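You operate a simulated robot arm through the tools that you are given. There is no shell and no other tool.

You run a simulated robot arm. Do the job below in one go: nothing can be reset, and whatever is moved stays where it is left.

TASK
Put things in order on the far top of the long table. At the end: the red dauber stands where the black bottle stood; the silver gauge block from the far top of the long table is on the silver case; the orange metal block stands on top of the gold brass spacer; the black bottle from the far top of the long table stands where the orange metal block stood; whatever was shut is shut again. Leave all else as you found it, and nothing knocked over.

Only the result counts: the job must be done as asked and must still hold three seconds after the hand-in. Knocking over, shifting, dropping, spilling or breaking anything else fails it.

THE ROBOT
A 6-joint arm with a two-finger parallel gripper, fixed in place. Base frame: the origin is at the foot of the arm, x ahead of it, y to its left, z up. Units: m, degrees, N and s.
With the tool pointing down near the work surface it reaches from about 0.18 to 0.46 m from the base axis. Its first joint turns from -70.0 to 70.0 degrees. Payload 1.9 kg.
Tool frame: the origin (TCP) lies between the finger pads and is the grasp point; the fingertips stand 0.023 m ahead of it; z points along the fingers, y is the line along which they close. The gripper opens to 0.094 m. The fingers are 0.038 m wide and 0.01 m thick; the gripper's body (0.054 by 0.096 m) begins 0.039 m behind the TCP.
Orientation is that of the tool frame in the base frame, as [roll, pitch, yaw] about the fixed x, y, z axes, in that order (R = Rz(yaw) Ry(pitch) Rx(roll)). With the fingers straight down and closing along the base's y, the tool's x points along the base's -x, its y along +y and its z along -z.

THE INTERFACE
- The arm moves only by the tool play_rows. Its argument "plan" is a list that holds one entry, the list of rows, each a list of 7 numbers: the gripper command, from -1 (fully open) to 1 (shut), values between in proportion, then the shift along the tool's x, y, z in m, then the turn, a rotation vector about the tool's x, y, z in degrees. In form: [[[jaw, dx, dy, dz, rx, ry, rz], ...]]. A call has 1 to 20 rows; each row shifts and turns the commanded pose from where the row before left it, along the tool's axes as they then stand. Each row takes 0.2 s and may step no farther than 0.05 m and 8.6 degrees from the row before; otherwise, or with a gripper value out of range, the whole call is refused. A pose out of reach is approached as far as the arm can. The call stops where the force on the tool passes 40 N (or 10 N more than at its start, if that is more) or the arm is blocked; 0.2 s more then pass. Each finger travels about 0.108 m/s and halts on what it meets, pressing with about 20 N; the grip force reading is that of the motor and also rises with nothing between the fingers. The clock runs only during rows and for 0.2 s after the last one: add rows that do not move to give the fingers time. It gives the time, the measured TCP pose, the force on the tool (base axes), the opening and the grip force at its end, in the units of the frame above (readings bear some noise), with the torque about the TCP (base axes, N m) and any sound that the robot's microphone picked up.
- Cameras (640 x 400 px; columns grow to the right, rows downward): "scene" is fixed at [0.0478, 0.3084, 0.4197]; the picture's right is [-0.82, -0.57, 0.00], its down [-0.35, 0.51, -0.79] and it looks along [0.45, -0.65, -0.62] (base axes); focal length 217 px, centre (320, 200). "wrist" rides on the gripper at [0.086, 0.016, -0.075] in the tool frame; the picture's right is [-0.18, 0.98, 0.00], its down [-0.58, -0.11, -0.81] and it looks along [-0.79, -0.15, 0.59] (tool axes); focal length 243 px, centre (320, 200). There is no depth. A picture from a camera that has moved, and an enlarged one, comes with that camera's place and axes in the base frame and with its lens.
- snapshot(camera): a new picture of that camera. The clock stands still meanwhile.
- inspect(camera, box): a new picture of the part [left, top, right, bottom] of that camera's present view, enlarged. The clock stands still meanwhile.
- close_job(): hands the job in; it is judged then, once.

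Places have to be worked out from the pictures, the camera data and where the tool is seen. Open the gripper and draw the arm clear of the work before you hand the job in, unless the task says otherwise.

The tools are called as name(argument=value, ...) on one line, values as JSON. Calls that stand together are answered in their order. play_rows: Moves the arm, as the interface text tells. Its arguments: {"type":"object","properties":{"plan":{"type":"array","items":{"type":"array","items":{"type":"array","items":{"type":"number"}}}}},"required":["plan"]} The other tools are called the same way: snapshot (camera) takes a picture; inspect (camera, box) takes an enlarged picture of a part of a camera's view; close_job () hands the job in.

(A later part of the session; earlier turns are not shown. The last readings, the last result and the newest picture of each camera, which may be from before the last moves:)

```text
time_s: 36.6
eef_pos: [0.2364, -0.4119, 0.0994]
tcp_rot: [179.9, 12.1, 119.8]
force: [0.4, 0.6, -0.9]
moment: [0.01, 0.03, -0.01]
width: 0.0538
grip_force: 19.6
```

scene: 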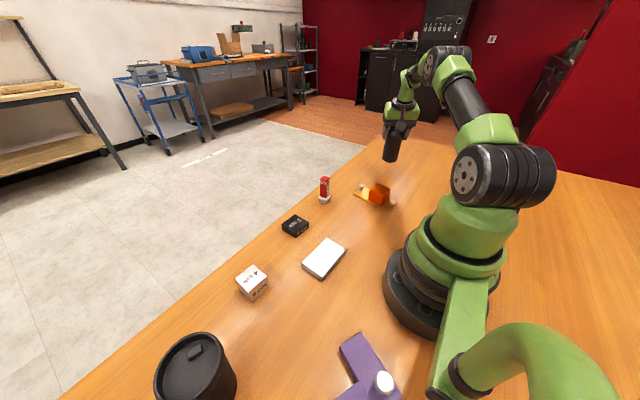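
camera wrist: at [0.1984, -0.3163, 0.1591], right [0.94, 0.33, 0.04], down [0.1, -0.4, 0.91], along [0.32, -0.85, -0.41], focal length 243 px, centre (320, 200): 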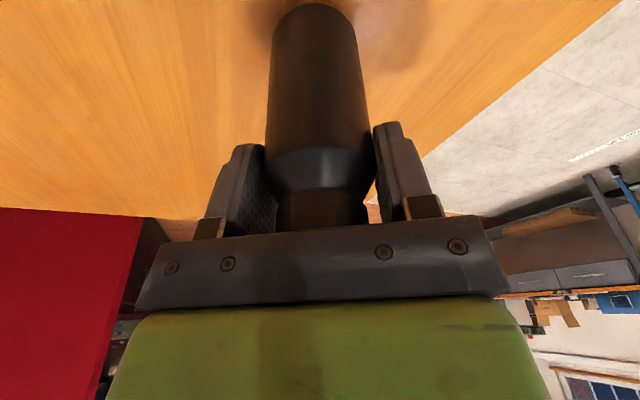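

play_rows(plan=[[[1, 0.0002, 0, 0.0009, 0, 0, 0], [1, 0, 0, 0, 0, 0, 0]]])

inspect(camera="scene", box=[360, 130, 420, 180])

```text
time_s: 37.2
eef_pos: [0.2373, -0.4111, 0.098]
tcp_rot: [180.0, 12.1, 119.9]
force: [-1.7, 1.9, 6.4]
moment: [0.12, 0.35, -0.07]
width: 0.0532
grip_force: 20.1
```

```text
8.00 times, centred on (390, 155) of scene
camera zoom: at [0.0478, 0.3084, 0.4197], right [-0.82, -0.57, 0.0], down [-0.35, 0.51, -0.79], along [0.45, -0.65, -0.62], focal length 1735 px, centre (-240, 560)
```

zoom: 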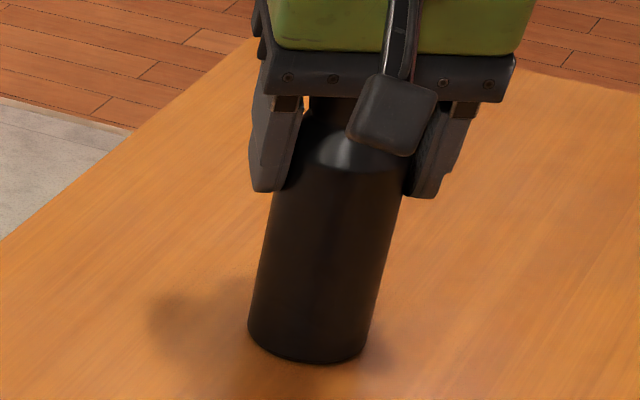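

Contact is felt at 6.4 N, so the bottle is standing. I'll release slowly, then open fully and look.

play_rows(plan=[[[0, 0, 0, 0, 0, 0, 0], [-0.2, 0, 0, 0, 0, 0, 0], [-0.4, 0, 0, 0, 0, 0, 0], [-0.7, 0, 0, 0, 0, 0, 0], [-1, 0, 0, 0, 0, 0, 0], [-1, 0, 0, 0, 0, 0, 0], [-1, 0, 0, 0, 0, 0, 0]]])

inspect(camera="scene", box=[360, 130, 420, 180])

snapshot(camera="wrist")

```text
time_s: 38.8
eef_pos: [0.2374, -0.4107, 0.0969]
tcp_rot: [-180.0, 12.1, 119.9]
force: [0.4, -0.3, 0.4]
moment: [-0.06, -0.02, 0.0]
width: 0.0938
grip_force: 0.0
```

```text
8.00 times, centred on (390, 155) of scene
camera zoom: at [0.0478, 0.3084, 0.4197], right [-0.82, -0.57, 0.0], down [-0.35, 0.51, -0.79], along [0.45, -0.65, -0.62], focal length 1735 px, centre (-240, 560)
```

zoom: 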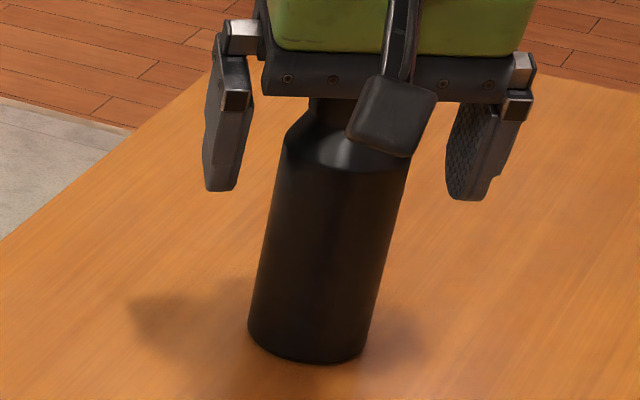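

```text
taken
camera wrist: at [0.202, -0.3155, 0.1525], right [0.94, 0.33, 0.04], down [0.1, -0.4, 0.91], along [0.32, -0.85, -0.41], focal length 243 px, centre (320, 200)
```

wrist: 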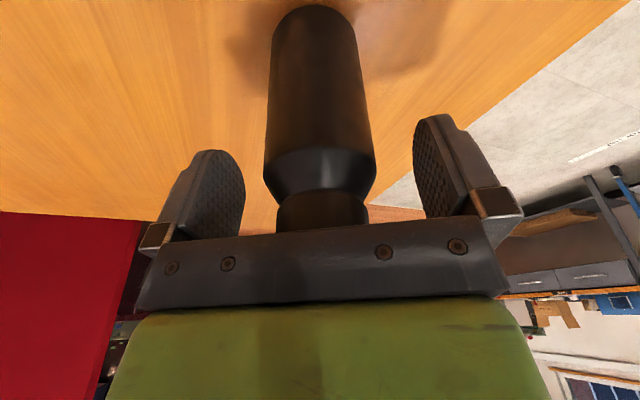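

The bottle stands upright on the orange block's old spot. I'll go up and back from it, remove the tilt, and swing toward the dauber for a close look.

play_rows(plan=[[[-1, -0.00625, 0, -0.02935, 0, 0, 0], [-1, -0.00625, 0, -0.02935, 0, 0, 0], [-1, 0.0349, 0, -0.0279, 0, 0, 0], [-1, 0.0349, 0, -0.0279, 0, 0, 0], [-1, 0.0349, 0, -0.0279, 0, 0, 0], [-1, 0, 0, 0, 0, 6, 0], [-1, 0, 0, 0, 0, 6, 0], [-1, 0.0196, 0.0415, 0, 0, 0, -7.68], [-1, 0.0196, 0.0415, 0, 0, 0, -7.68], [-1, 0.0196, 0.0415, 0, 0, 0, -7.68], [-1, 0.0196, 0.0415, 0, 0, 0, -7.68], [-1, 0.0196, 0.0415, 0, 0, 0, -7.68], [-1, 0, 0, 0, 0, 0, 0]]])

snapshot(camera="wrist")

snapshot(camera="scene")

```text
time_s: 41.6
eef_pos: [0.2512, -0.0969, 0.2212]
tcp_rot: [180.0, 0.1, 158.3]
force: [0.1, -0.3, 0.3]
moment: [0.0, 0.0, 0.0]
width: 0.0941
grip_force: 0.0
```

```text
taken
camera wrist: at [0.1781, -0.0493, 0.2949], right [0.53, 0.85, 0.0], down [0.5, -0.32, 0.81], along [0.68, -0.43, -0.59], focal length 243 px, centre (320, 200)
```

wrist: 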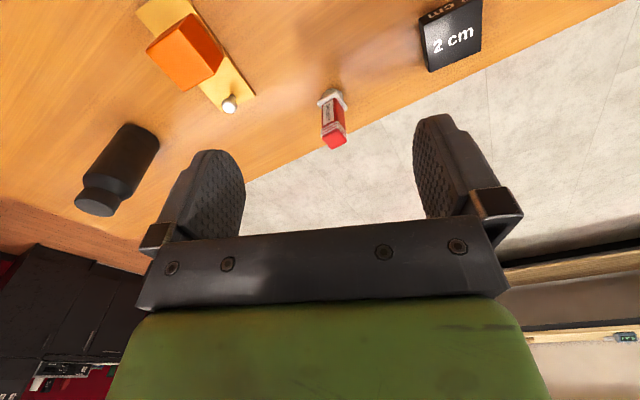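

```text
taken
```

scene: 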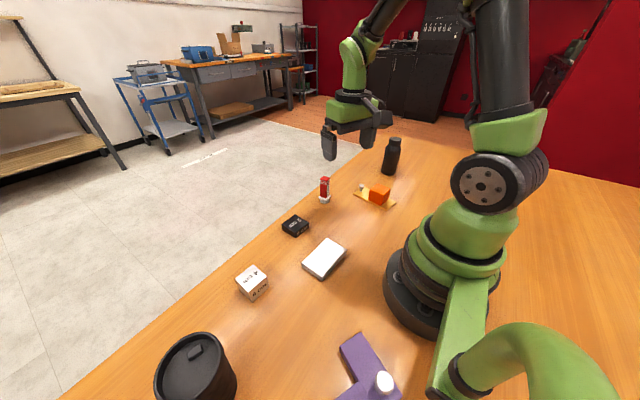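

Everything is in place: the bottle is standing and the orange block is on the spacer. Next, magnified views of the dauber from both cameras.

inspect(camera="wrist", box=[290, 75, 380, 160])

inspect(camera="scene", box=[300, 165, 350, 210])

inspect(camera="scene", box=[350, 130, 420, 215])

```text
4.71 times, centred on (335, 118) of wrist
camera zoom: at [0.1781, -0.0493, 0.2949], right [0.53, 0.85, 0.0], down [0.5, -0.32, 0.81], along [0.68, -0.43, -0.59], focal length 1142 px, centre (249, 588)
```

zoom: 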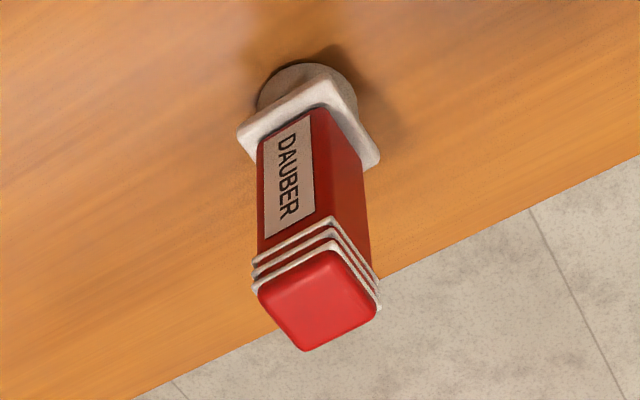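

```text
8.89 times, centred on (325, 188) of scene
camera zoom: at [0.0478, 0.3084, 0.4197], right [-0.82, -0.57, 0.0], down [-0.35, 0.51, -0.79], along [0.45, -0.65, -0.62], focal length 1928 px, centre (276, 311)
```

zoom: 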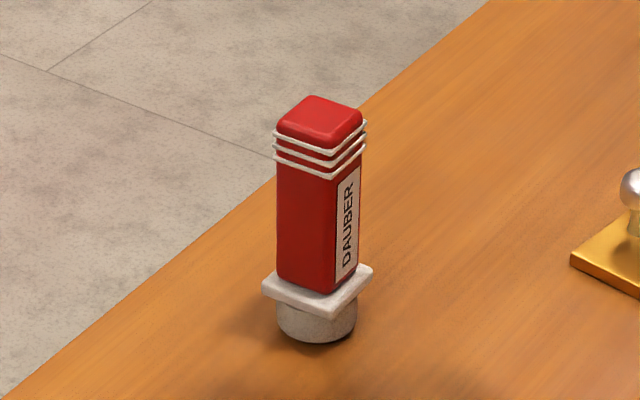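

```text
4.71 times, centred on (385, 172) of scene
camera zoom: at [0.0478, 0.3084, 0.4197], right [-0.82, -0.57, 0.0], down [-0.35, 0.51, -0.79], along [0.45, -0.65, -0.62], focal length 1020 px, centre (14, 329)
```

zoom: 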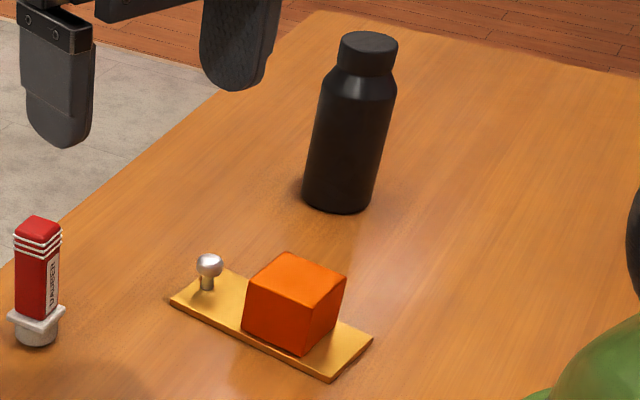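

The dauber stands at about (0.337, -0.131). Its red body is about 21 mm square, turned ~5.5°; the flange ends at z≈0.024 and the top is at ≈0.082. I'll align the jaw with it and hover above.

play_rows(plan=[[[-1, 0, 0, 0, 0, 0, -6.8], [-1, 0, 0, 0, 0, 0, -6.8], [-1, 0, 0, 0, 0, 0, -6.8], [-1, 0, 0, 0, 0, 0, -6.8], [-1, -0.0274, -0.014, 0.0271, 0, 0, 0], [-1, -0.0274, -0.014, 0.0271, 0, 0, 0], [-1, -0.0274, -0.014, 0.0271, 0, 0, 0], [-1, 0, 0, 0, 0, 0, 0], [-1, 0, 0, 0, 0, 0, 0]]])

inspect(camera="wrist", box=[180, 0, 480, 188])

inspect(camera="scene", box=[280, 110, 400, 215])

```text
time_s: 43.6
eef_pos: [0.3376, -0.1309, 0.138]
tcp_rot: [180.0, 0.1, -174.5]
force: [0.4, -0.4, 0.0]
moment: [0.01, 0.01, 0.02]
width: 0.0939
grip_force: 0.1
```

```text
2.13 times, centred on (330, 94) of wrist
camera zoom: at [0.251, -0.1222, 0.212], right [0.09, 1.0, 0.0], down [0.59, -0.05, 0.81], along [0.8, -0.07, -0.59], focal length 516 px, centre (299, 426)
```

zoom: 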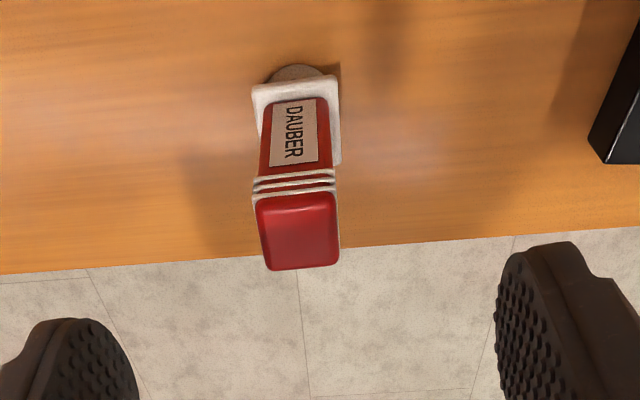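

```text
3.81 times, centred on (340, 162) of scene
camera zoom: at [0.0478, 0.3084, 0.4197], right [-0.82, -0.57, 0.0], down [-0.35, 0.51, -0.79], along [0.45, -0.65, -0.62], focal length 826 px, centre (244, 343)
```

zoom: 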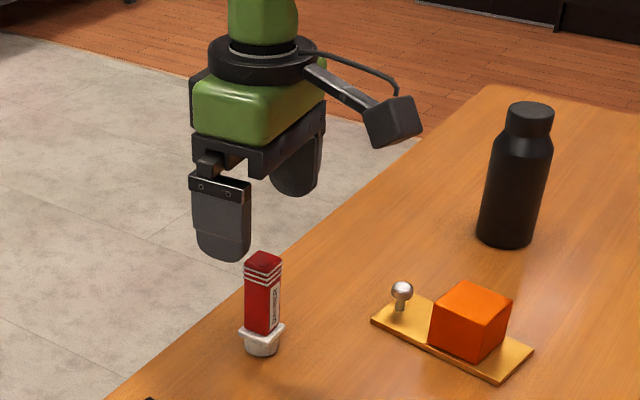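

The jaw is aligned and centred within about 1.5 mm. I'll descend straight to z≈0.054.

play_rows(plan=[[[-1, 0.0003, 0.0005, 0.028, 0, 0, 0], [-1, 0.0003, 0.0005, 0.028, 0, 0, 0], [-1, 0, 0.0004, 0.027, 0, 0, 0], [-1, 0, 0, 0, 0, 0, 0], [-1, 0, 0, 0, 0, 0, 0]]])

snapshot(camera="wrist")

inspect(camera="scene", box=[280, 130, 380, 215])

```text
time_s: 44.8
eef_pos: [0.3365, -0.1293, 0.0538]
tcp_rot: [180.0, 0.2, -174.5]
force: [-0.7, -0.2, 0.2]
moment: [-0.01, 0.0, 0.03]
width: 0.0942
grip_force: 0.2
```

```text
taken
camera wrist: at [0.2492, -0.1213, 0.1276], right [0.09, 1.0, 0.0], down [0.59, -0.05, 0.81], along [0.8, -0.07, -0.59], focal length 243 px, centre (320, 200)
```

wrist: 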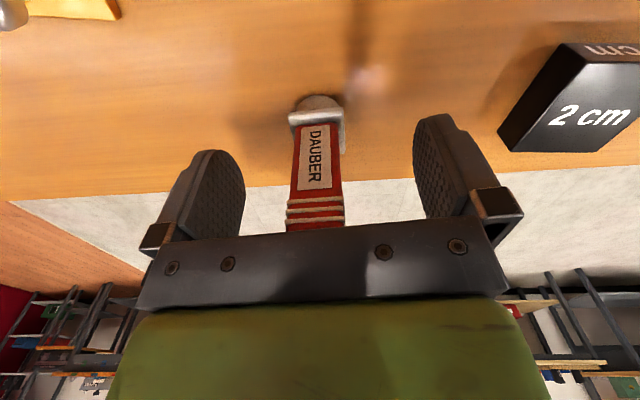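

```text
4.71 times, centred on (330, 172) of scene
camera zoom: at [0.0478, 0.3084, 0.4197], right [-0.82, -0.57, 0.0], down [-0.35, 0.51, -0.79], along [0.45, -0.65, -0.62], focal length 1020 px, centre (273, 329)
```

zoom: 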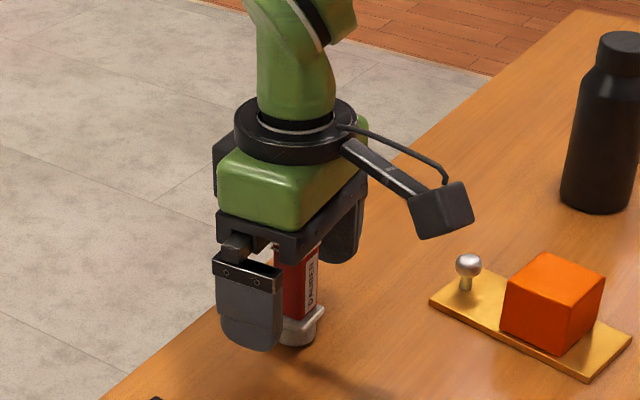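

The dauber is between the fingers, so I'll close gradually on it.

play_rows(plan=[[[0, 0, 0, 0, 0, 0, 0], [0.25, 0, 0, 0, 0, 0, 0], [0.38, 0, 0, 0, 0, 0, 0], [0.45, 0, 0, 0, 0, 0, 0], [0.52, 0, 0, 0, 0, 0, 0], [0.6, 0, 0, 0, 0, 0, 0], [1, 0, 0, 0, 0, 0, 0], [1, 0, 0, 0, 0, 0, 0], [1, 0, 0, 0, 0, 0, 0]]])

snapshot(camera="wrist")

```text
time_s: 46.8
eef_pos: [0.337, -0.129, 0.0527]
tcp_rot: [179.9, 0.2, -174.5]
force: [0.5, -0.7, 0.1]
moment: [0.0, -0.04, -0.02]
width: 0.0214
grip_force: 20.3
```

```text
taken
camera wrist: at [0.2492, -0.1213, 0.1277], right [0.09, 1.0, 0.0], down [0.59, -0.05, 0.81], along [0.8, -0.07, -0.59], focal length 243 px, centre (320, 200)
```

wrist: 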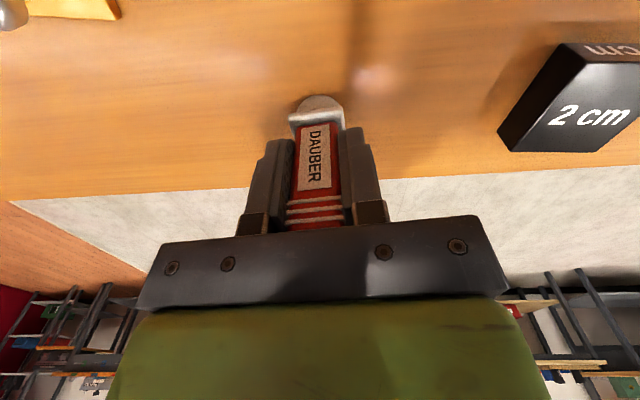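

The grip is firm on the 21 mm body. I'll lift straight up about 11 cm and check.

play_rows(plan=[[[1, 0, 0, -0.01, 0, 0, 0], [1, 0, 0, -0.025, 0, 0, 0], [1, 0, 0, -0.036, 0, 0, 0], [1, 0, 0, -0.036, 0, 0, 0], [1, 0, 0, 0, 0, 0, 0]]])

inspect(camera="scene", box=[260, 90, 400, 215])

```text
time_s: 48.0
eef_pos: [0.3368, -0.1274, 0.1579]
tcp_rot: [180.0, 0.0, -174.6]
force: [-0.4, -0.2, 0.1]
moment: [0.05, -0.05, -0.02]
width: 0.0214
grip_force: 19.7
```

```text
3.20 times, centred on (330, 152) of scene
camera zoom: at [0.0478, 0.3084, 0.4197], right [-0.82, -0.57, 0.0], down [-0.35, 0.51, -0.79], along [0.45, -0.65, -0.62], focal length 694 px, centre (288, 352)
```

zoom: 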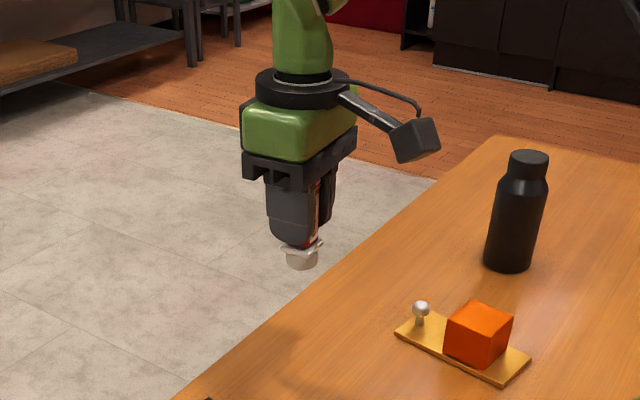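

The dauber is lifted and upright. I'll carry it at this height to above the bottle's old place at about (0.196, 0.169).

play_rows(plan=[[[1, 0.01398, 0.0386, 0, 0, 0, 0], [1, 0.01398, 0.0386, 0, 0, 0, 0], [1, 0.01398, 0.0386, 0, 0, 0, 0], [1, 0.01398, 0.0386, 0, 0, 0, 0], [1, 0.01398, 0.0386, 0, 0, 0, 0], [1, 0.01398, 0.0386, 0, 0, 0, 0], [1, 0.01398, 0.0386, 0, 0, 0, 0], [1, 0.01398, 0.0386, 0, 0, 0, 0], [1, 0, 0, 0, 0, 0, 0], [1, 0, 0, 0, 0, 0, 0]]])

snapshot(camera="scene")

snapshot(camera="wrist")

```text
time_s: 50.2
eef_pos: [0.1946, 0.169, 0.158]
tcp_rot: [-180.0, 0.1, -174.5]
force: [0.1, 0.4, -0.3]
moment: [0.01, 0.0, 0.05]
width: 0.0214
grip_force: 20.6
```

```text
taken
```

scene: 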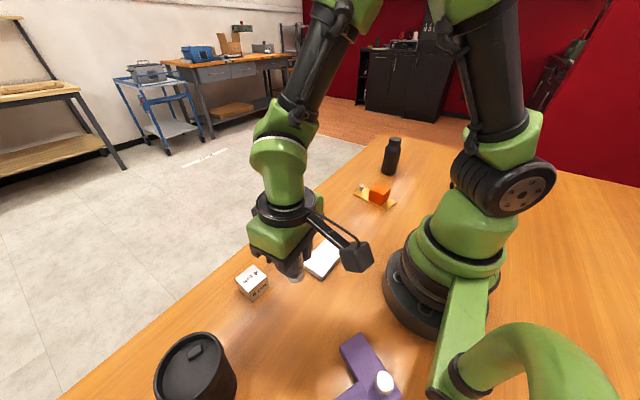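

```text
taken
camera wrist: at [0.107, 0.1763, 0.2328], right [0.09, 1.0, 0.0], down [0.59, -0.05, 0.81], along [0.8, -0.07, -0.59], focal length 243 px, centre (320, 200)
```

wrist: 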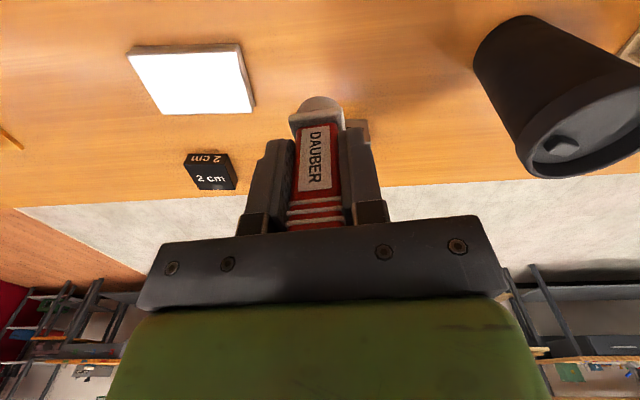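

I'm over the spot within 1.5 mm. I'll descend to about 6 mm above the table.

play_rows(plan=[[[1, -0.0005, 0, 0.035, 0, 0, 0], [1, -0.0005, 0, 0.035, 0, 0, 0], [1, -0.0005, 0, 0.028, 0, 0, 0], [1, 0, 0, 0, 0, 0, 0], [1, 0, 0, 0, 0, 0, 0]]])

inspect(camera="scene", box=[225, 230, 355, 330])

```text
time_s: 51.4
eef_pos: [0.1963, 0.1686, 0.0603]
tcp_rot: [-180.0, 0.1, -174.4]
force: [0.4, 0.1, 0.7]
moment: [0.02, -0.02, 0.0]
width: 0.0214
grip_force: 19.7
```

```text
4.00 times, centred on (290, 280) of scene
camera zoom: at [0.0478, 0.3084, 0.4197], right [-0.82, -0.57, 0.0], down [-0.35, 0.51, -0.79], along [0.45, -0.65, -0.62], focal length 867 px, centre (440, -120)
```

zoom: 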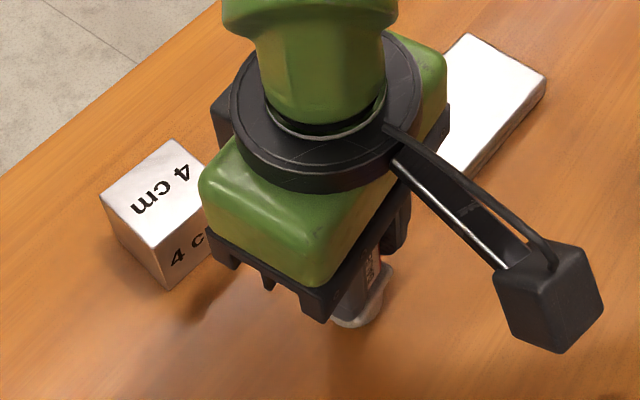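

Now I'll lower in small steps until contact with the table is felt.

play_rows(plan=[[[1, 0, 0, 0.002, 0, 0, 0], [1, 0, 0, 0.002, 0, 0, 0], [1, 0, 0, 0, 0, 0, 0], [1, 0, 0, 0.001, 0, 0, 0], [1, 0, 0, 0, 0, 0, 0]]])

```text
time_s: 52.6
eef_pos: [0.1961, 0.167, 0.0569]
tcp_rot: [-179.9, 0.1, -174.6]
force: [0.0, 1.0, -0.8]
moment: [0.0, 0.01, 0.0]
width: 0.0213
grip_force: 20.1
```

play_rows(plan=[[[1, 0, 0, 0.001, 0, 0, 0], [1, 0, 0, 0, 0, 0, 0]]])

```text
time_s: 53.2
eef_pos: [0.197, 0.1688, 0.0556]
tcp_rot: [179.9, 0.1, -174.5]
force: [0.3, 0.3, 0.2]
moment: [0.01, -0.01, -0.01]
width: 0.0214
grip_force: 20.0
```

play_rows(plan=[[[1, 0, 0, 0.001, 0, 0, 0], [1, 0, 0, 0, 0, 0, 0]]])

```text
time_s: 53.8
eef_pos: [0.1965, 0.1691, 0.0551]
tcp_rot: [-180.0, 0.1, -174.5]
force: [1.1, -0.5, -0.2]
moment: [0.0, 0.01, 0.01]
width: 0.0213
grip_force: 19.6
```

play_rows(plan=[[[1, 0, 0, 0.001, 0, 0, 0], [1, 0, 0, 0, 0, 0, 0]]])

```text
time_s: 54.4
eef_pos: [0.1976, 0.1685, 0.0542]
tcp_rot: [-180.0, 0.1, -174.5]
force: [0.0, 0.1, -0.1]
moment: [0.01, 0.01, -0.01]
width: 0.0212
grip_force: 19.8
```

play_rows(plan=[[[1, 0, 0, 0.0007, 0, 0, 0], [1, 0, 0, 0, 0, 0, 0]]])

```text
time_s: 55.0
eef_pos: [0.1975, 0.1684, 0.0549]
tcp_rot: [-179.9, 0.1, -174.4]
force: [0.1, -0.4, -0.8]
moment: [0.0, -0.04, -0.01]
width: 0.0217
grip_force: 19.8
```

play_rows(plan=[[[1, 0, 0, 0.0007, 0, 0, 0], [1, 0, 0, 0, 0, 0, 0]]])

```text
time_s: 55.6
eef_pos: [0.1962, 0.1687, 0.0531]
tcp_rot: [179.9, 0.1, -174.5]
force: [0.2, -0.1, 1.2]
moment: [0.0, 0.0, -0.02]
width: 0.0216
grip_force: 19.7
```

play_rows(plan=[[[1, 0, 0, 0.0006, 0, 0, 0], [1, 0, 0, 0, 0, 0, 0]]])

```text
time_s: 56.2
eef_pos: [0.1974, 0.1691, 0.0523]
tcp_rot: [180.0, 0.1, -174.5]
force: [-0.5, -1.8, 14.5]
moment: [-0.11, 0.08, 0.01]
width: 0.0213
grip_force: 19.8
```

Contact is clear at 14.5 N. I'll relax by 0.4 mm and open slowly.

play_rows(plan=[[[1, 0, 0, -0.0004, 0, 0, 0], [0.6, 0, 0, 0, 0, 0, 0], [0.5, 0, 0, 0, 0, 0, 0], [0.4, 0, 0, 0, 0, 0, 0], [0.25, 0, 0, 0, 0, 0, 0], [0.1, 0, 0, 0, 0, 0, 0], [-0.2, 0, 0, 0, 0, 0, 0], [-0.2, 0, 0, 0, 0, 0, 0]]])

inspect(camera="scene", box=[225, 230, 355, 330])

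snapshot(camera="wrist")

```text
time_s: 58.0
eef_pos: [0.1968, 0.1701, 0.0521]
tcp_rot: [179.9, 0.1, -174.5]
force: [0.6, 0.1, -0.5]
moment: [0.01, -0.03, 0.01]
width: 0.0568
grip_force: 0.1
```

```text
4.00 times, centred on (290, 280) of scene
camera zoom: at [0.0478, 0.3084, 0.4197], right [-0.82, -0.57, 0.0], down [-0.35, 0.51, -0.79], along [0.45, -0.65, -0.62], focal length 867 px, centre (440, -120)
```

zoom: 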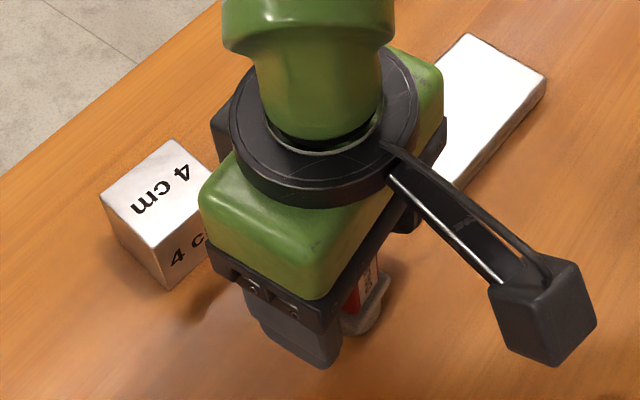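

```text
taken
camera wrist: at [0.1101, 0.1775, 0.1269], right [0.09, 1.0, 0.0], down [0.59, -0.05, 0.81], along [0.8, -0.07, -0.59], focal length 243 px, centre (320, 200)
```

wrist: 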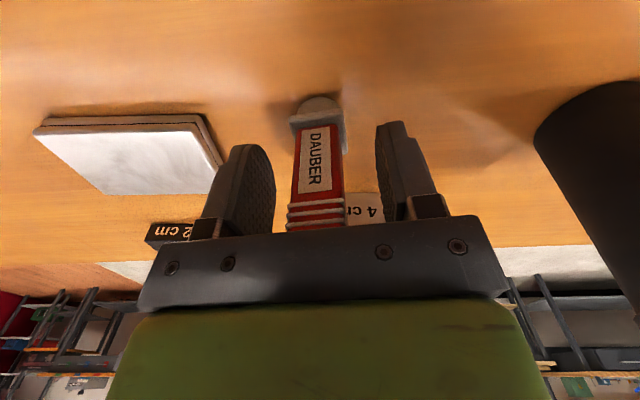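

The dauber stands on its own between the open fingers. I'll raise straight up and check it.

play_rows(plan=[[[-0.2, 0, 0, -0.015, 0, 0, 0], [-0.2, 0, 0, -0.03, 0, 0, 0], [-0.2, 0, 0, -0.045, 0, 0, 0], [-0.2, 0, 0, -0.045, 0, 0, 0], [-0.2, 0, 0, -0.03, 0, 0, 0], [-1, 0, 0, 0, 0, 0, 0]]])

inspect(camera="scene", box=[225, 210, 385, 330])

snapshot(camera="wrist")

```text
time_s: 59.4
eef_pos: [0.1963, 0.1715, 0.2154]
tcp_rot: [180.0, 0.1, -174.6]
force: [0.2, 0.5, 0.0]
moment: [0.02, 0.04, -0.01]
width: 0.0939
grip_force: 0.1
```

```text
3.33 times, centred on (305, 270) of scene
camera zoom: at [0.0478, 0.3084, 0.4197], right [-0.82, -0.57, 0.0], down [-0.35, 0.51, -0.79], along [0.45, -0.65, -0.62], focal length 723 px, centre (370, -33)
```

zoom: 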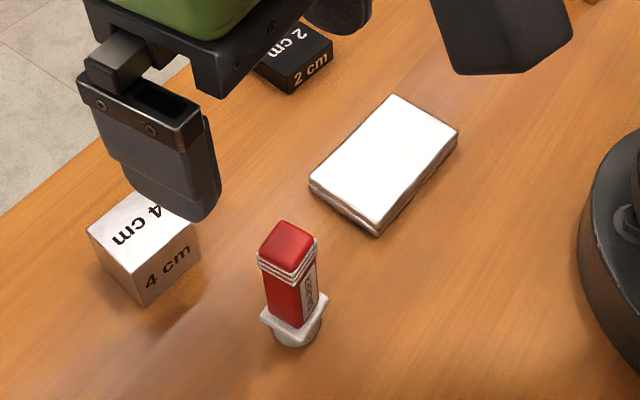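

```text
taken
camera wrist: at [0.1096, 0.1794, 0.2901], right [0.09, 1.0, 0.0], down [0.59, -0.05, 0.81], along [0.8, -0.07, -0.59], focal length 243 px, centre (320, 200)
```

wrist: 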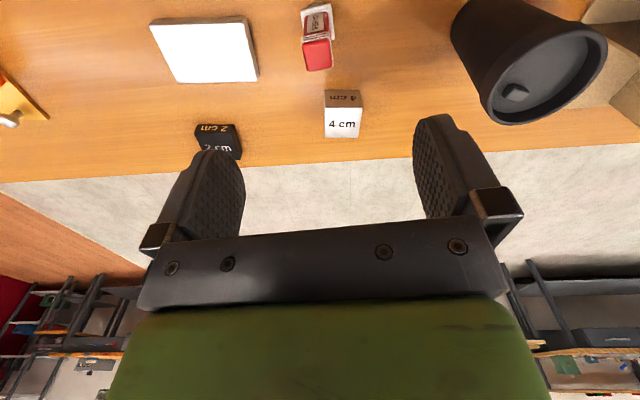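

The dauber stands upright at the bottle's old spot. Next I'll get detailed views of the silver case and the 4 cm gauge.

inspect(camera="scene", box=[295, 230, 355, 275])

inspect(camera="wrist", box=[130, 0, 380, 160])

```text
8.89 times, centred on (325, 252) of scene
camera zoom: at [0.0478, 0.3084, 0.4197], right [-0.82, -0.57, 0.0], down [-0.35, 0.51, -0.79], along [0.45, -0.65, -0.62], focal length 1928 px, centre (276, -267)
```

zoom: 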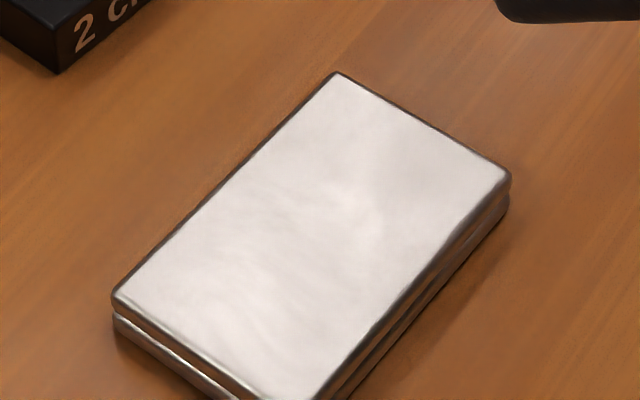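

```text
2.50 times, centred on (255, 80) of wrist
camera zoom: at [0.1096, 0.1794, 0.2901], right [0.09, 1.0, 0.0], down [0.59, -0.05, 0.81], along [0.8, -0.07, -0.59], focal length 606 px, centre (482, 500)
```

zoom: 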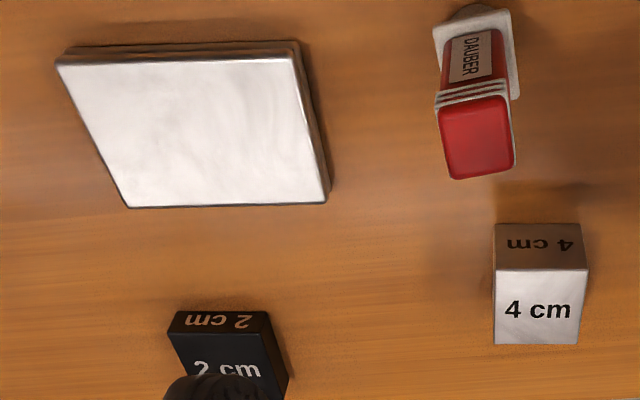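

The gauge is a ~42 mm cube at (0.2944, 0.1897), turned -4°. The case is centred at (0.2165, 0.0487), turned -3.5°, with its top at ~0.0115. To keep the wrist camera away from the dauber and canister, I'll turn the tool so it closes along x, with the camera on the -y side, and hover over the gauge.

play_rows(plan=[[[-1, 0, 0, 0, 0, 0, -8.06], [-1, 0, 0, 0, 0, 0, -8.06], [-1, 0, 0, 0, 0, 0, -8.06], [-1, 0, 0, 0, 0, 0, -8.06], [-1, 0, 0, 0, 0, 0, -8.06], [-1, 0, 0, 0, 0, 0, -8.06], [-1, 0, 0, 0, 0, 0, -8.06], [-1, 0, 0, 0, 0, 0, -8.06], [-1, 0, 0, 0, 0, 0, -8.06], [-1, 0, 0, 0, 0, 0, -8.06], [-1, -0.0125, -0.0484, 0, 0, 0, 0], [-1, -0.0125, -0.0484, 0, 0, 0, 0], [-1, 0, 0, 0.03, 0, 0, 0], [-1, 0, 0, 0.03, 0, 0, 0], [-1, 0, 0, 0.03, 0, 0, 0], [-1, 0, 0, 0, 0, 0, 0]]])

snapshot(camera="wrist")

inspect(camera="scene", box=[205, 180, 385, 330])

```text
time_s: 62.8
eef_pos: [0.2945, 0.1857, 0.1268]
tcp_rot: [-180.0, -0.1, -94.0]
force: [0.4, 0.5, -0.4]
moment: [0.0, 0.0, 0.01]
width: 0.0941
grip_force: 0.0
```

```text
taken
camera wrist: at [0.2734, 0.101, 0.2016], right [-0.97, 0.25, 0.0], down [0.15, 0.57, 0.81], along [0.2, 0.78, -0.59], focal length 243 px, centre (320, 200)
```

wrist: 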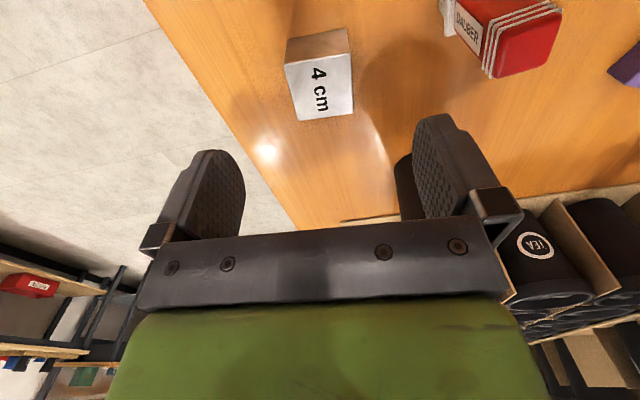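

```text
2.67 times, centred on (295, 255) of scene
camera zoom: at [0.0478, 0.3084, 0.4197], right [-0.82, -0.57, 0.0], down [-0.35, 0.51, -0.79], along [0.45, -0.65, -0.62], focal length 578 px, centre (387, 53)
```

zoom: 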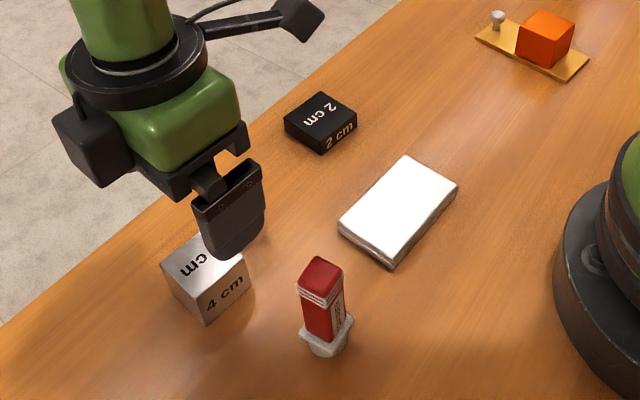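

inspect(camera="wrist", box=[250, 10, 410, 130])

```text
3.33 times, centred on (330, 70) of wrist
camera zoom: at [0.2734, 0.101, 0.2016], right [-0.97, 0.25, 0.0], down [0.15, 0.57, 0.81], along [0.2, 0.78, -0.59], focal length 809 px, centre (287, 633)
```

zoom: 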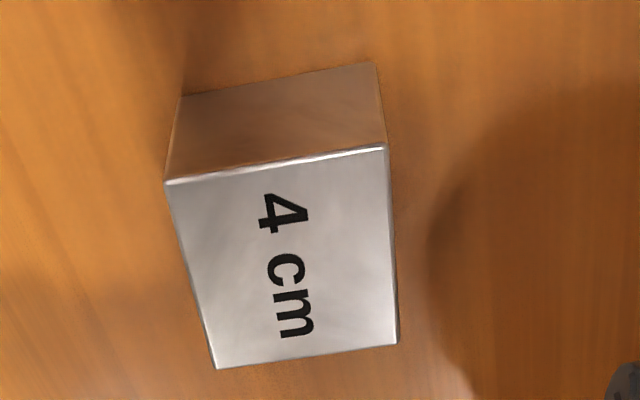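

The gauge centre is confirmed at (0.2953, 0.190), turned about -5°. I'll trim the position and yaw, then descend around it to z≈0.03.

play_rows(plan=[[[-1, -0.0047, -0.0005, 0, 0, 0, 0.8], [-1, 0, 0, 0.0323, 0, 0, 0], [-1, 0, 0, 0.0323, 0, 0, 0], [-1, 0, 0, 0.0317, 0, 0, 0], [-1, 0, 0, 0, 0, 0, 0], [-1, 0, 0, 0, 0, 0, 0]]])

snapshot(camera="wrist")

inspect(camera="scene", box=[205, 180, 385, 330])

```text
time_s: 64.2
eef_pos: [0.2962, 0.1901, 0.0322]
tcp_rot: [-179.9, 0.0, -94.7]
force: [-0.3, -0.6, -0.7]
moment: [-0.03, -0.02, -0.01]
width: 0.0938
grip_force: 0.1
```

```text
taken
camera wrist: at [0.2734, 0.1056, 0.1059], right [-0.96, 0.26, 0.0], down [0.16, 0.57, 0.81], along [0.21, 0.78, -0.59], focal length 243 px, centre (320, 200)
```

wrist: 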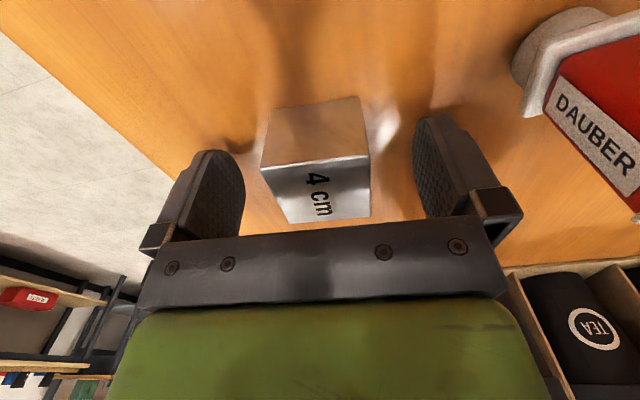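

```text
2.67 times, centred on (295, 255) of scene
camera zoom: at [0.0478, 0.3084, 0.4197], right [-0.82, -0.57, 0.0], down [-0.35, 0.51, -0.79], along [0.45, -0.65, -0.62], focal length 578 px, centre (387, 53)
```

zoom: 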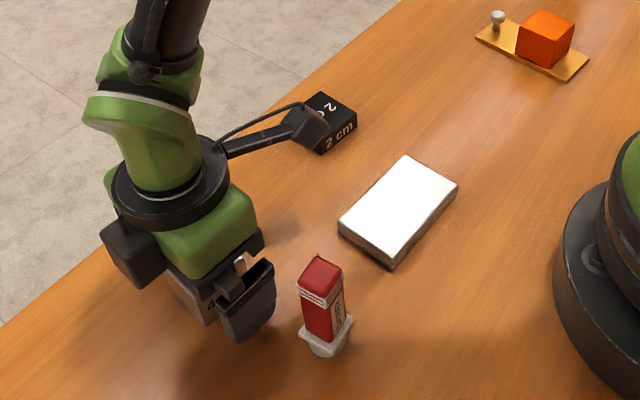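

The gauge is evenly between the fingers. I'll close and lift straight up well above the dauber's height.

play_rows(plan=[[[0, 0, 0, 0, 0, 0, 0], [1, 0, 0, 0, 0, 0, 0], [1, 0, 0, 0, 0, 0, 0], [1, 0, 0, 0, 0, 0, 0], [1, 0, 0, 0, 0, 0, 0]]])

```text
time_s: 65.4
eef_pos: [0.2971, 0.1901, 0.0315]
tcp_rot: [-179.9, 0.0, -94.7]
force: [0.6, -1.2, -0.6]
moment: [-0.05, 0.02, -0.01]
width: 0.0437
grip_force: 19.9
```

play_rows(plan=[[[1, 0, 0, -0.01, 0, 0, 0], [1, 0, 0, -0.025, 0, 0, 0], [1, 0, 0, -0.04, 0, 0, 0], [1, 0, 0, -0.04, 0, 0, 0], [1, 0, 0, 0, 0, 0, 0]]])

inspect(camera="scene", box=[185, 150, 385, 330])

snapshot(camera="wrist")

```text
time_s: 66.6
eef_pos: [0.2974, 0.1922, 0.1463]
tcp_rot: [180.0, 0.0, -94.7]
force: [-0.9, -0.9, -1.8]
moment: [0.0, 0.0, 0.01]
width: 0.0438
grip_force: 20.3
```

```text
2.22 times, centred on (285, 240) of scene
camera zoom: at [0.0478, 0.3084, 0.4197], right [-0.82, -0.57, 0.0], down [-0.35, 0.51, -0.79], along [0.45, -0.65, -0.62], focal length 482 px, centre (398, 111)
```

zoom: 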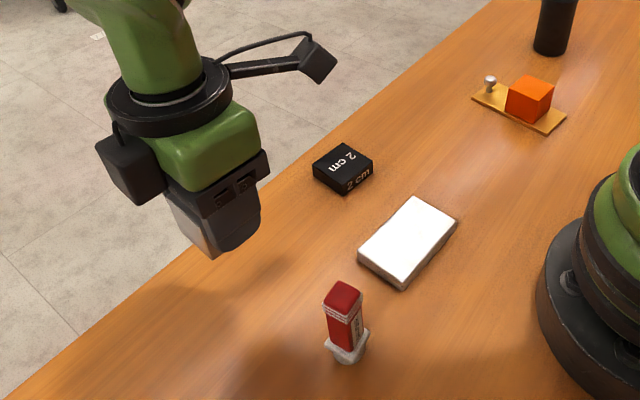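

```text
taken
camera wrist: at [0.2756, 0.1066, 0.2208], right [-0.96, 0.26, 0.0], down [0.16, 0.57, 0.81], along [0.21, 0.78, -0.59], focal length 243 px, centre (320, 200)
```

wrist: 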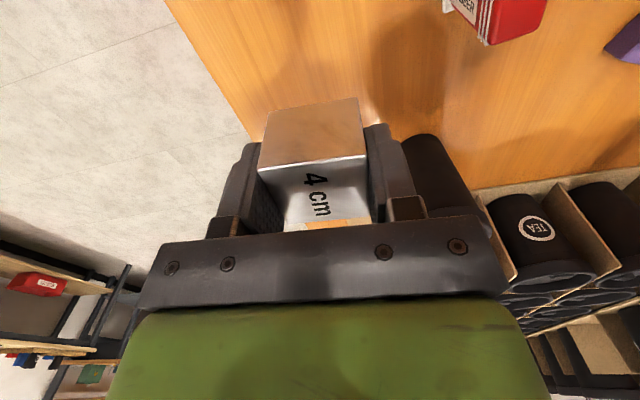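

The gauge is held securely. I'll move it over the centre of the silver case at the same height.

play_rows(plan=[[[1, 0.0374, 0.0172, 0, 0, 0, 0], [1, 0.0374, 0.0172, 0, 0, 0, 0], [1, 0.0374, 0.0172, 0, 0, 0, 0], [1, 0.0374, 0.0172, 0, 0, 0, 0], [1, 0, 0, 0, 0, 0, 0], [1, 0, 0, 0, 0, 0, 0]]])

inspect(camera="scene", box=[225, 150, 385, 310])

snapshot(camera="wrist")

```text
time_s: 68.0
eef_pos: [0.2188, 0.044, 0.1499]
tcp_rot: [-179.9, 0.0, -94.7]
force: [-0.1, 0.1, -2.1]
moment: [-0.01, 0.0, 0.01]
width: 0.0437
grip_force: 20.1
```

```text
2.50 times, centred on (305, 230) of scene
camera zoom: at [0.0478, 0.3084, 0.4197], right [-0.82, -0.57, 0.0], down [-0.35, 0.51, -0.79], along [0.45, -0.65, -0.62], focal length 542 px, centre (358, 125)
```

zoom: 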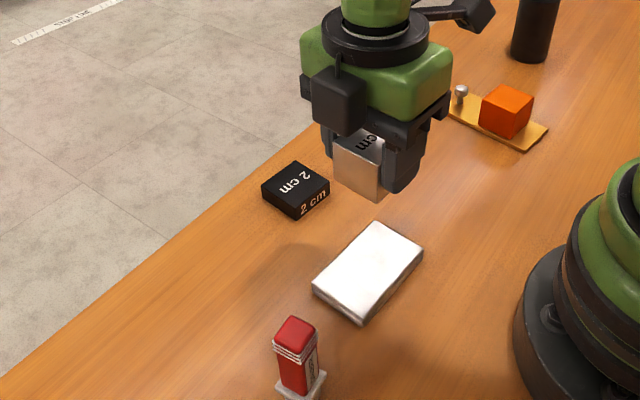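

```text
taken
camera wrist: at [0.1955, -0.0403, 0.2242], right [-0.96, 0.26, 0.0], down [0.16, 0.57, 0.81], along [0.21, 0.78, -0.59], focal length 243 px, centre (320, 200)
```

wrist: 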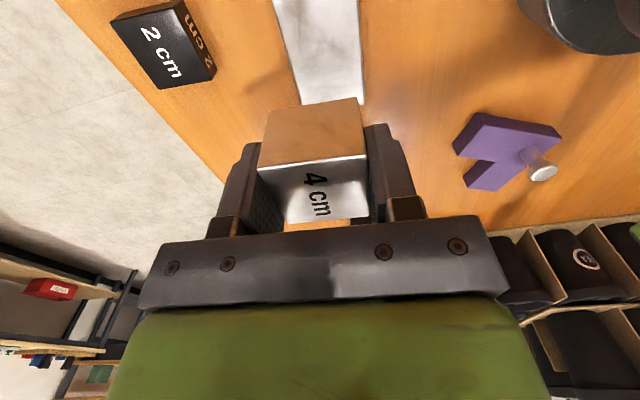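

The gauge is over the case, off by (2, -5) mm. I'll correct that and lower to about 8 mm above the case top.

play_rows(plan=[[[1, -0.0045, 0.0027, 0, 0, 0, 0], [1, 0, 0, 0.035, 0, 0, 0], [1, 0, 0, 0.035, 0, 0, 0], [1, 0, 0, 0.028, 0, 0, 0], [1, 0, 0, 0, 0, 0, 0], [1, 0, 0, 0, 0, 0, 0]]])

inspect(camera="scene", box=[275, 200, 375, 290])

snapshot(camera="wrist")

```text
time_s: 69.4
eef_pos: [0.2147, 0.0525, 0.0476]
tcp_rot: [-180.0, 0.0, -94.7]
force: [-0.7, -0.7, -3.1]
moment: [-0.02, -0.02, 0.01]
width: 0.0439
grip_force: 19.9
```

```text
4.44 times, centred on (325, 245) of scene
camera zoom: at [0.0478, 0.3084, 0.4197], right [-0.82, -0.57, 0.0], down [-0.35, 0.51, -0.79], along [0.45, -0.65, -0.62], focal length 964 px, centre (298, 0)
```

zoom: 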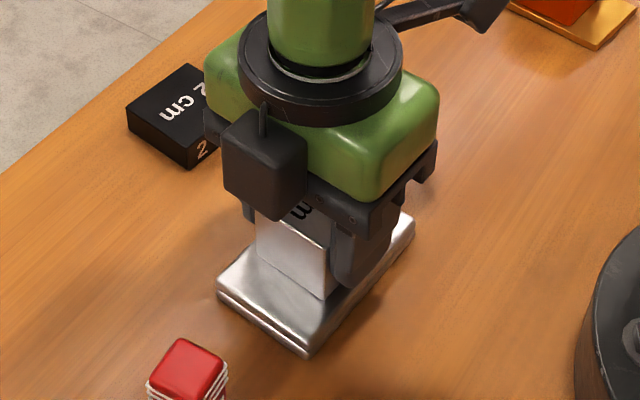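

```text
taken
camera wrist: at [0.1924, -0.0324, 0.1221], right [-0.96, 0.26, 0.0], down [0.16, 0.57, 0.81], along [0.21, 0.78, -0.59], focal length 243 px, centre (320, 200)
```

wrist: 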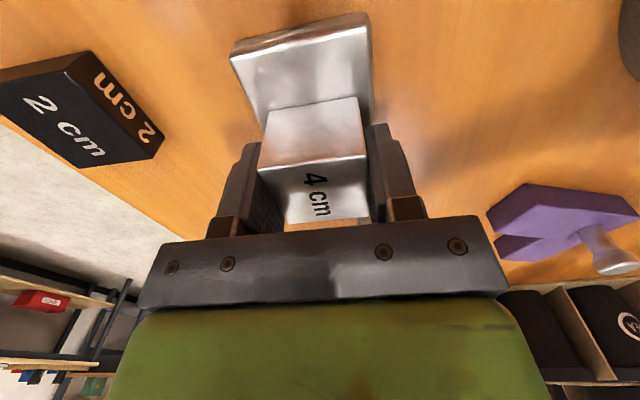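

The gauge is about 4 mm above the case and within a few millimetres of centre. I'll make a small trim and lower in fine steps until contact.

play_rows(plan=[[[1, 0.0034, -0.0013, 0, 0, 0, 0], [1, 0, 0, 0.001, 0, 0, 0], [1, 0, 0, 0.001, 0, 0, 0], [1, 0, 0, 0, 0, 0, 0]]])

```text
time_s: 70.4
eef_pos: [0.2152, 0.0497, 0.047]
tcp_rot: [-179.8, 0.0, -94.7]
force: [3.3, -2.2, 16.1]
moment: [-0.02, 0.02, -0.05]
width: 0.0439
grip_force: 19.9
```

Contact of 16 N came a bit sooner than expected, so the case may be about 15 mm thick. I'll check in the pictures before releasing.

inspect(camera="scene", box=[295, 225, 355, 285])

inspect(camera="wrist", box=[210, 0, 430, 140])

```text
6.67 times, centred on (325, 255) of scene
camera zoom: at [0.0478, 0.3084, 0.4197], right [-0.82, -0.57, 0.0], down [-0.35, 0.51, -0.79], along [0.45, -0.65, -0.62], focal length 1446 px, centre (287, -167)
```

zoom: 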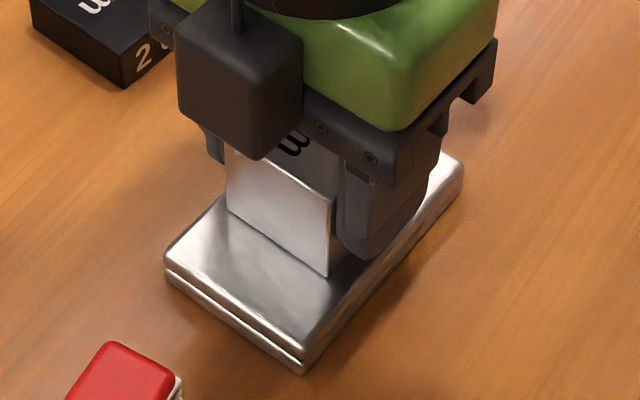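

```text
2.86 times, centred on (320, 70) of wrist
camera zoom: at [0.1935, -0.035, 0.1213], right [-0.96, 0.26, 0.0], down [0.15, 0.57, 0.81], along [0.21, 0.78, -0.59], focal length 693 px, centre (320, 571)
```

zoom: 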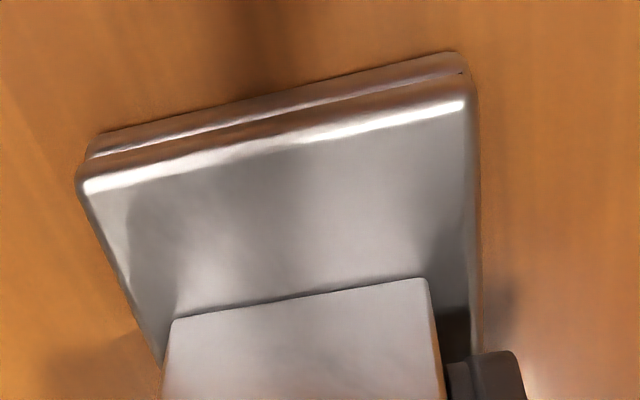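

The gauge is flat on the case and well inside its edges. I'll relax slightly, open slowly and then rise.

play_rows(plan=[[[1, 0, 0, -0.0006, 0, 0, 0], [0.2, 0, 0, 0, 0, 0, 0], [0, 0, 0, 0, 0, 0, 0], [-0.15, 0, 0, 0, 0, 0, 0], [-0.4, 0, 0, 0, 0, 0, 0], [-0.4, 0, 0, 0, 0, 0, 0]]])

inspect(camera="scene", box=[285, 215, 365, 285])

inspect(camera="wrist", box=[180, 0, 460, 230])

```text
time_s: 71.8
eef_pos: [0.2158, 0.0496, 0.0479]
tcp_rot: [-179.8, 0.0, -94.7]
force: [0.9, 0.4, 0.2]
moment: [-0.02, 0.01, -0.01]
width: 0.0658
grip_force: 0.1
```

```text
5.71 times, centred on (325, 250) of scene
camera zoom: at [0.0478, 0.3084, 0.4197], right [-0.82, -0.57, 0.0], down [-0.35, 0.51, -0.79], along [0.45, -0.65, -0.62], focal length 1239 px, centre (291, -86)
```

zoom: 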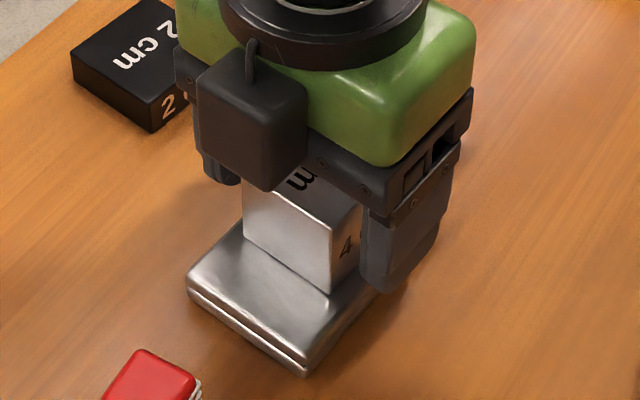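

```text
1.74 times, centred on (320, 115) of wrist
camera zoom: at [0.1932, -0.0355, 0.1223], right [-0.96, 0.26, 0.0], down [0.16, 0.57, 0.81], along [0.21, 0.78, -0.59], focal length 422 px, centre (320, 348)
```

zoom: 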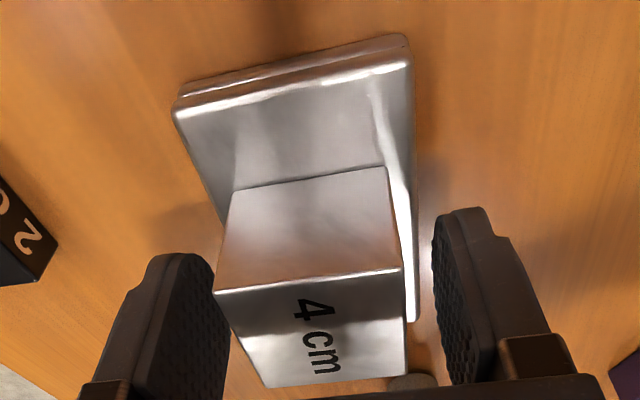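

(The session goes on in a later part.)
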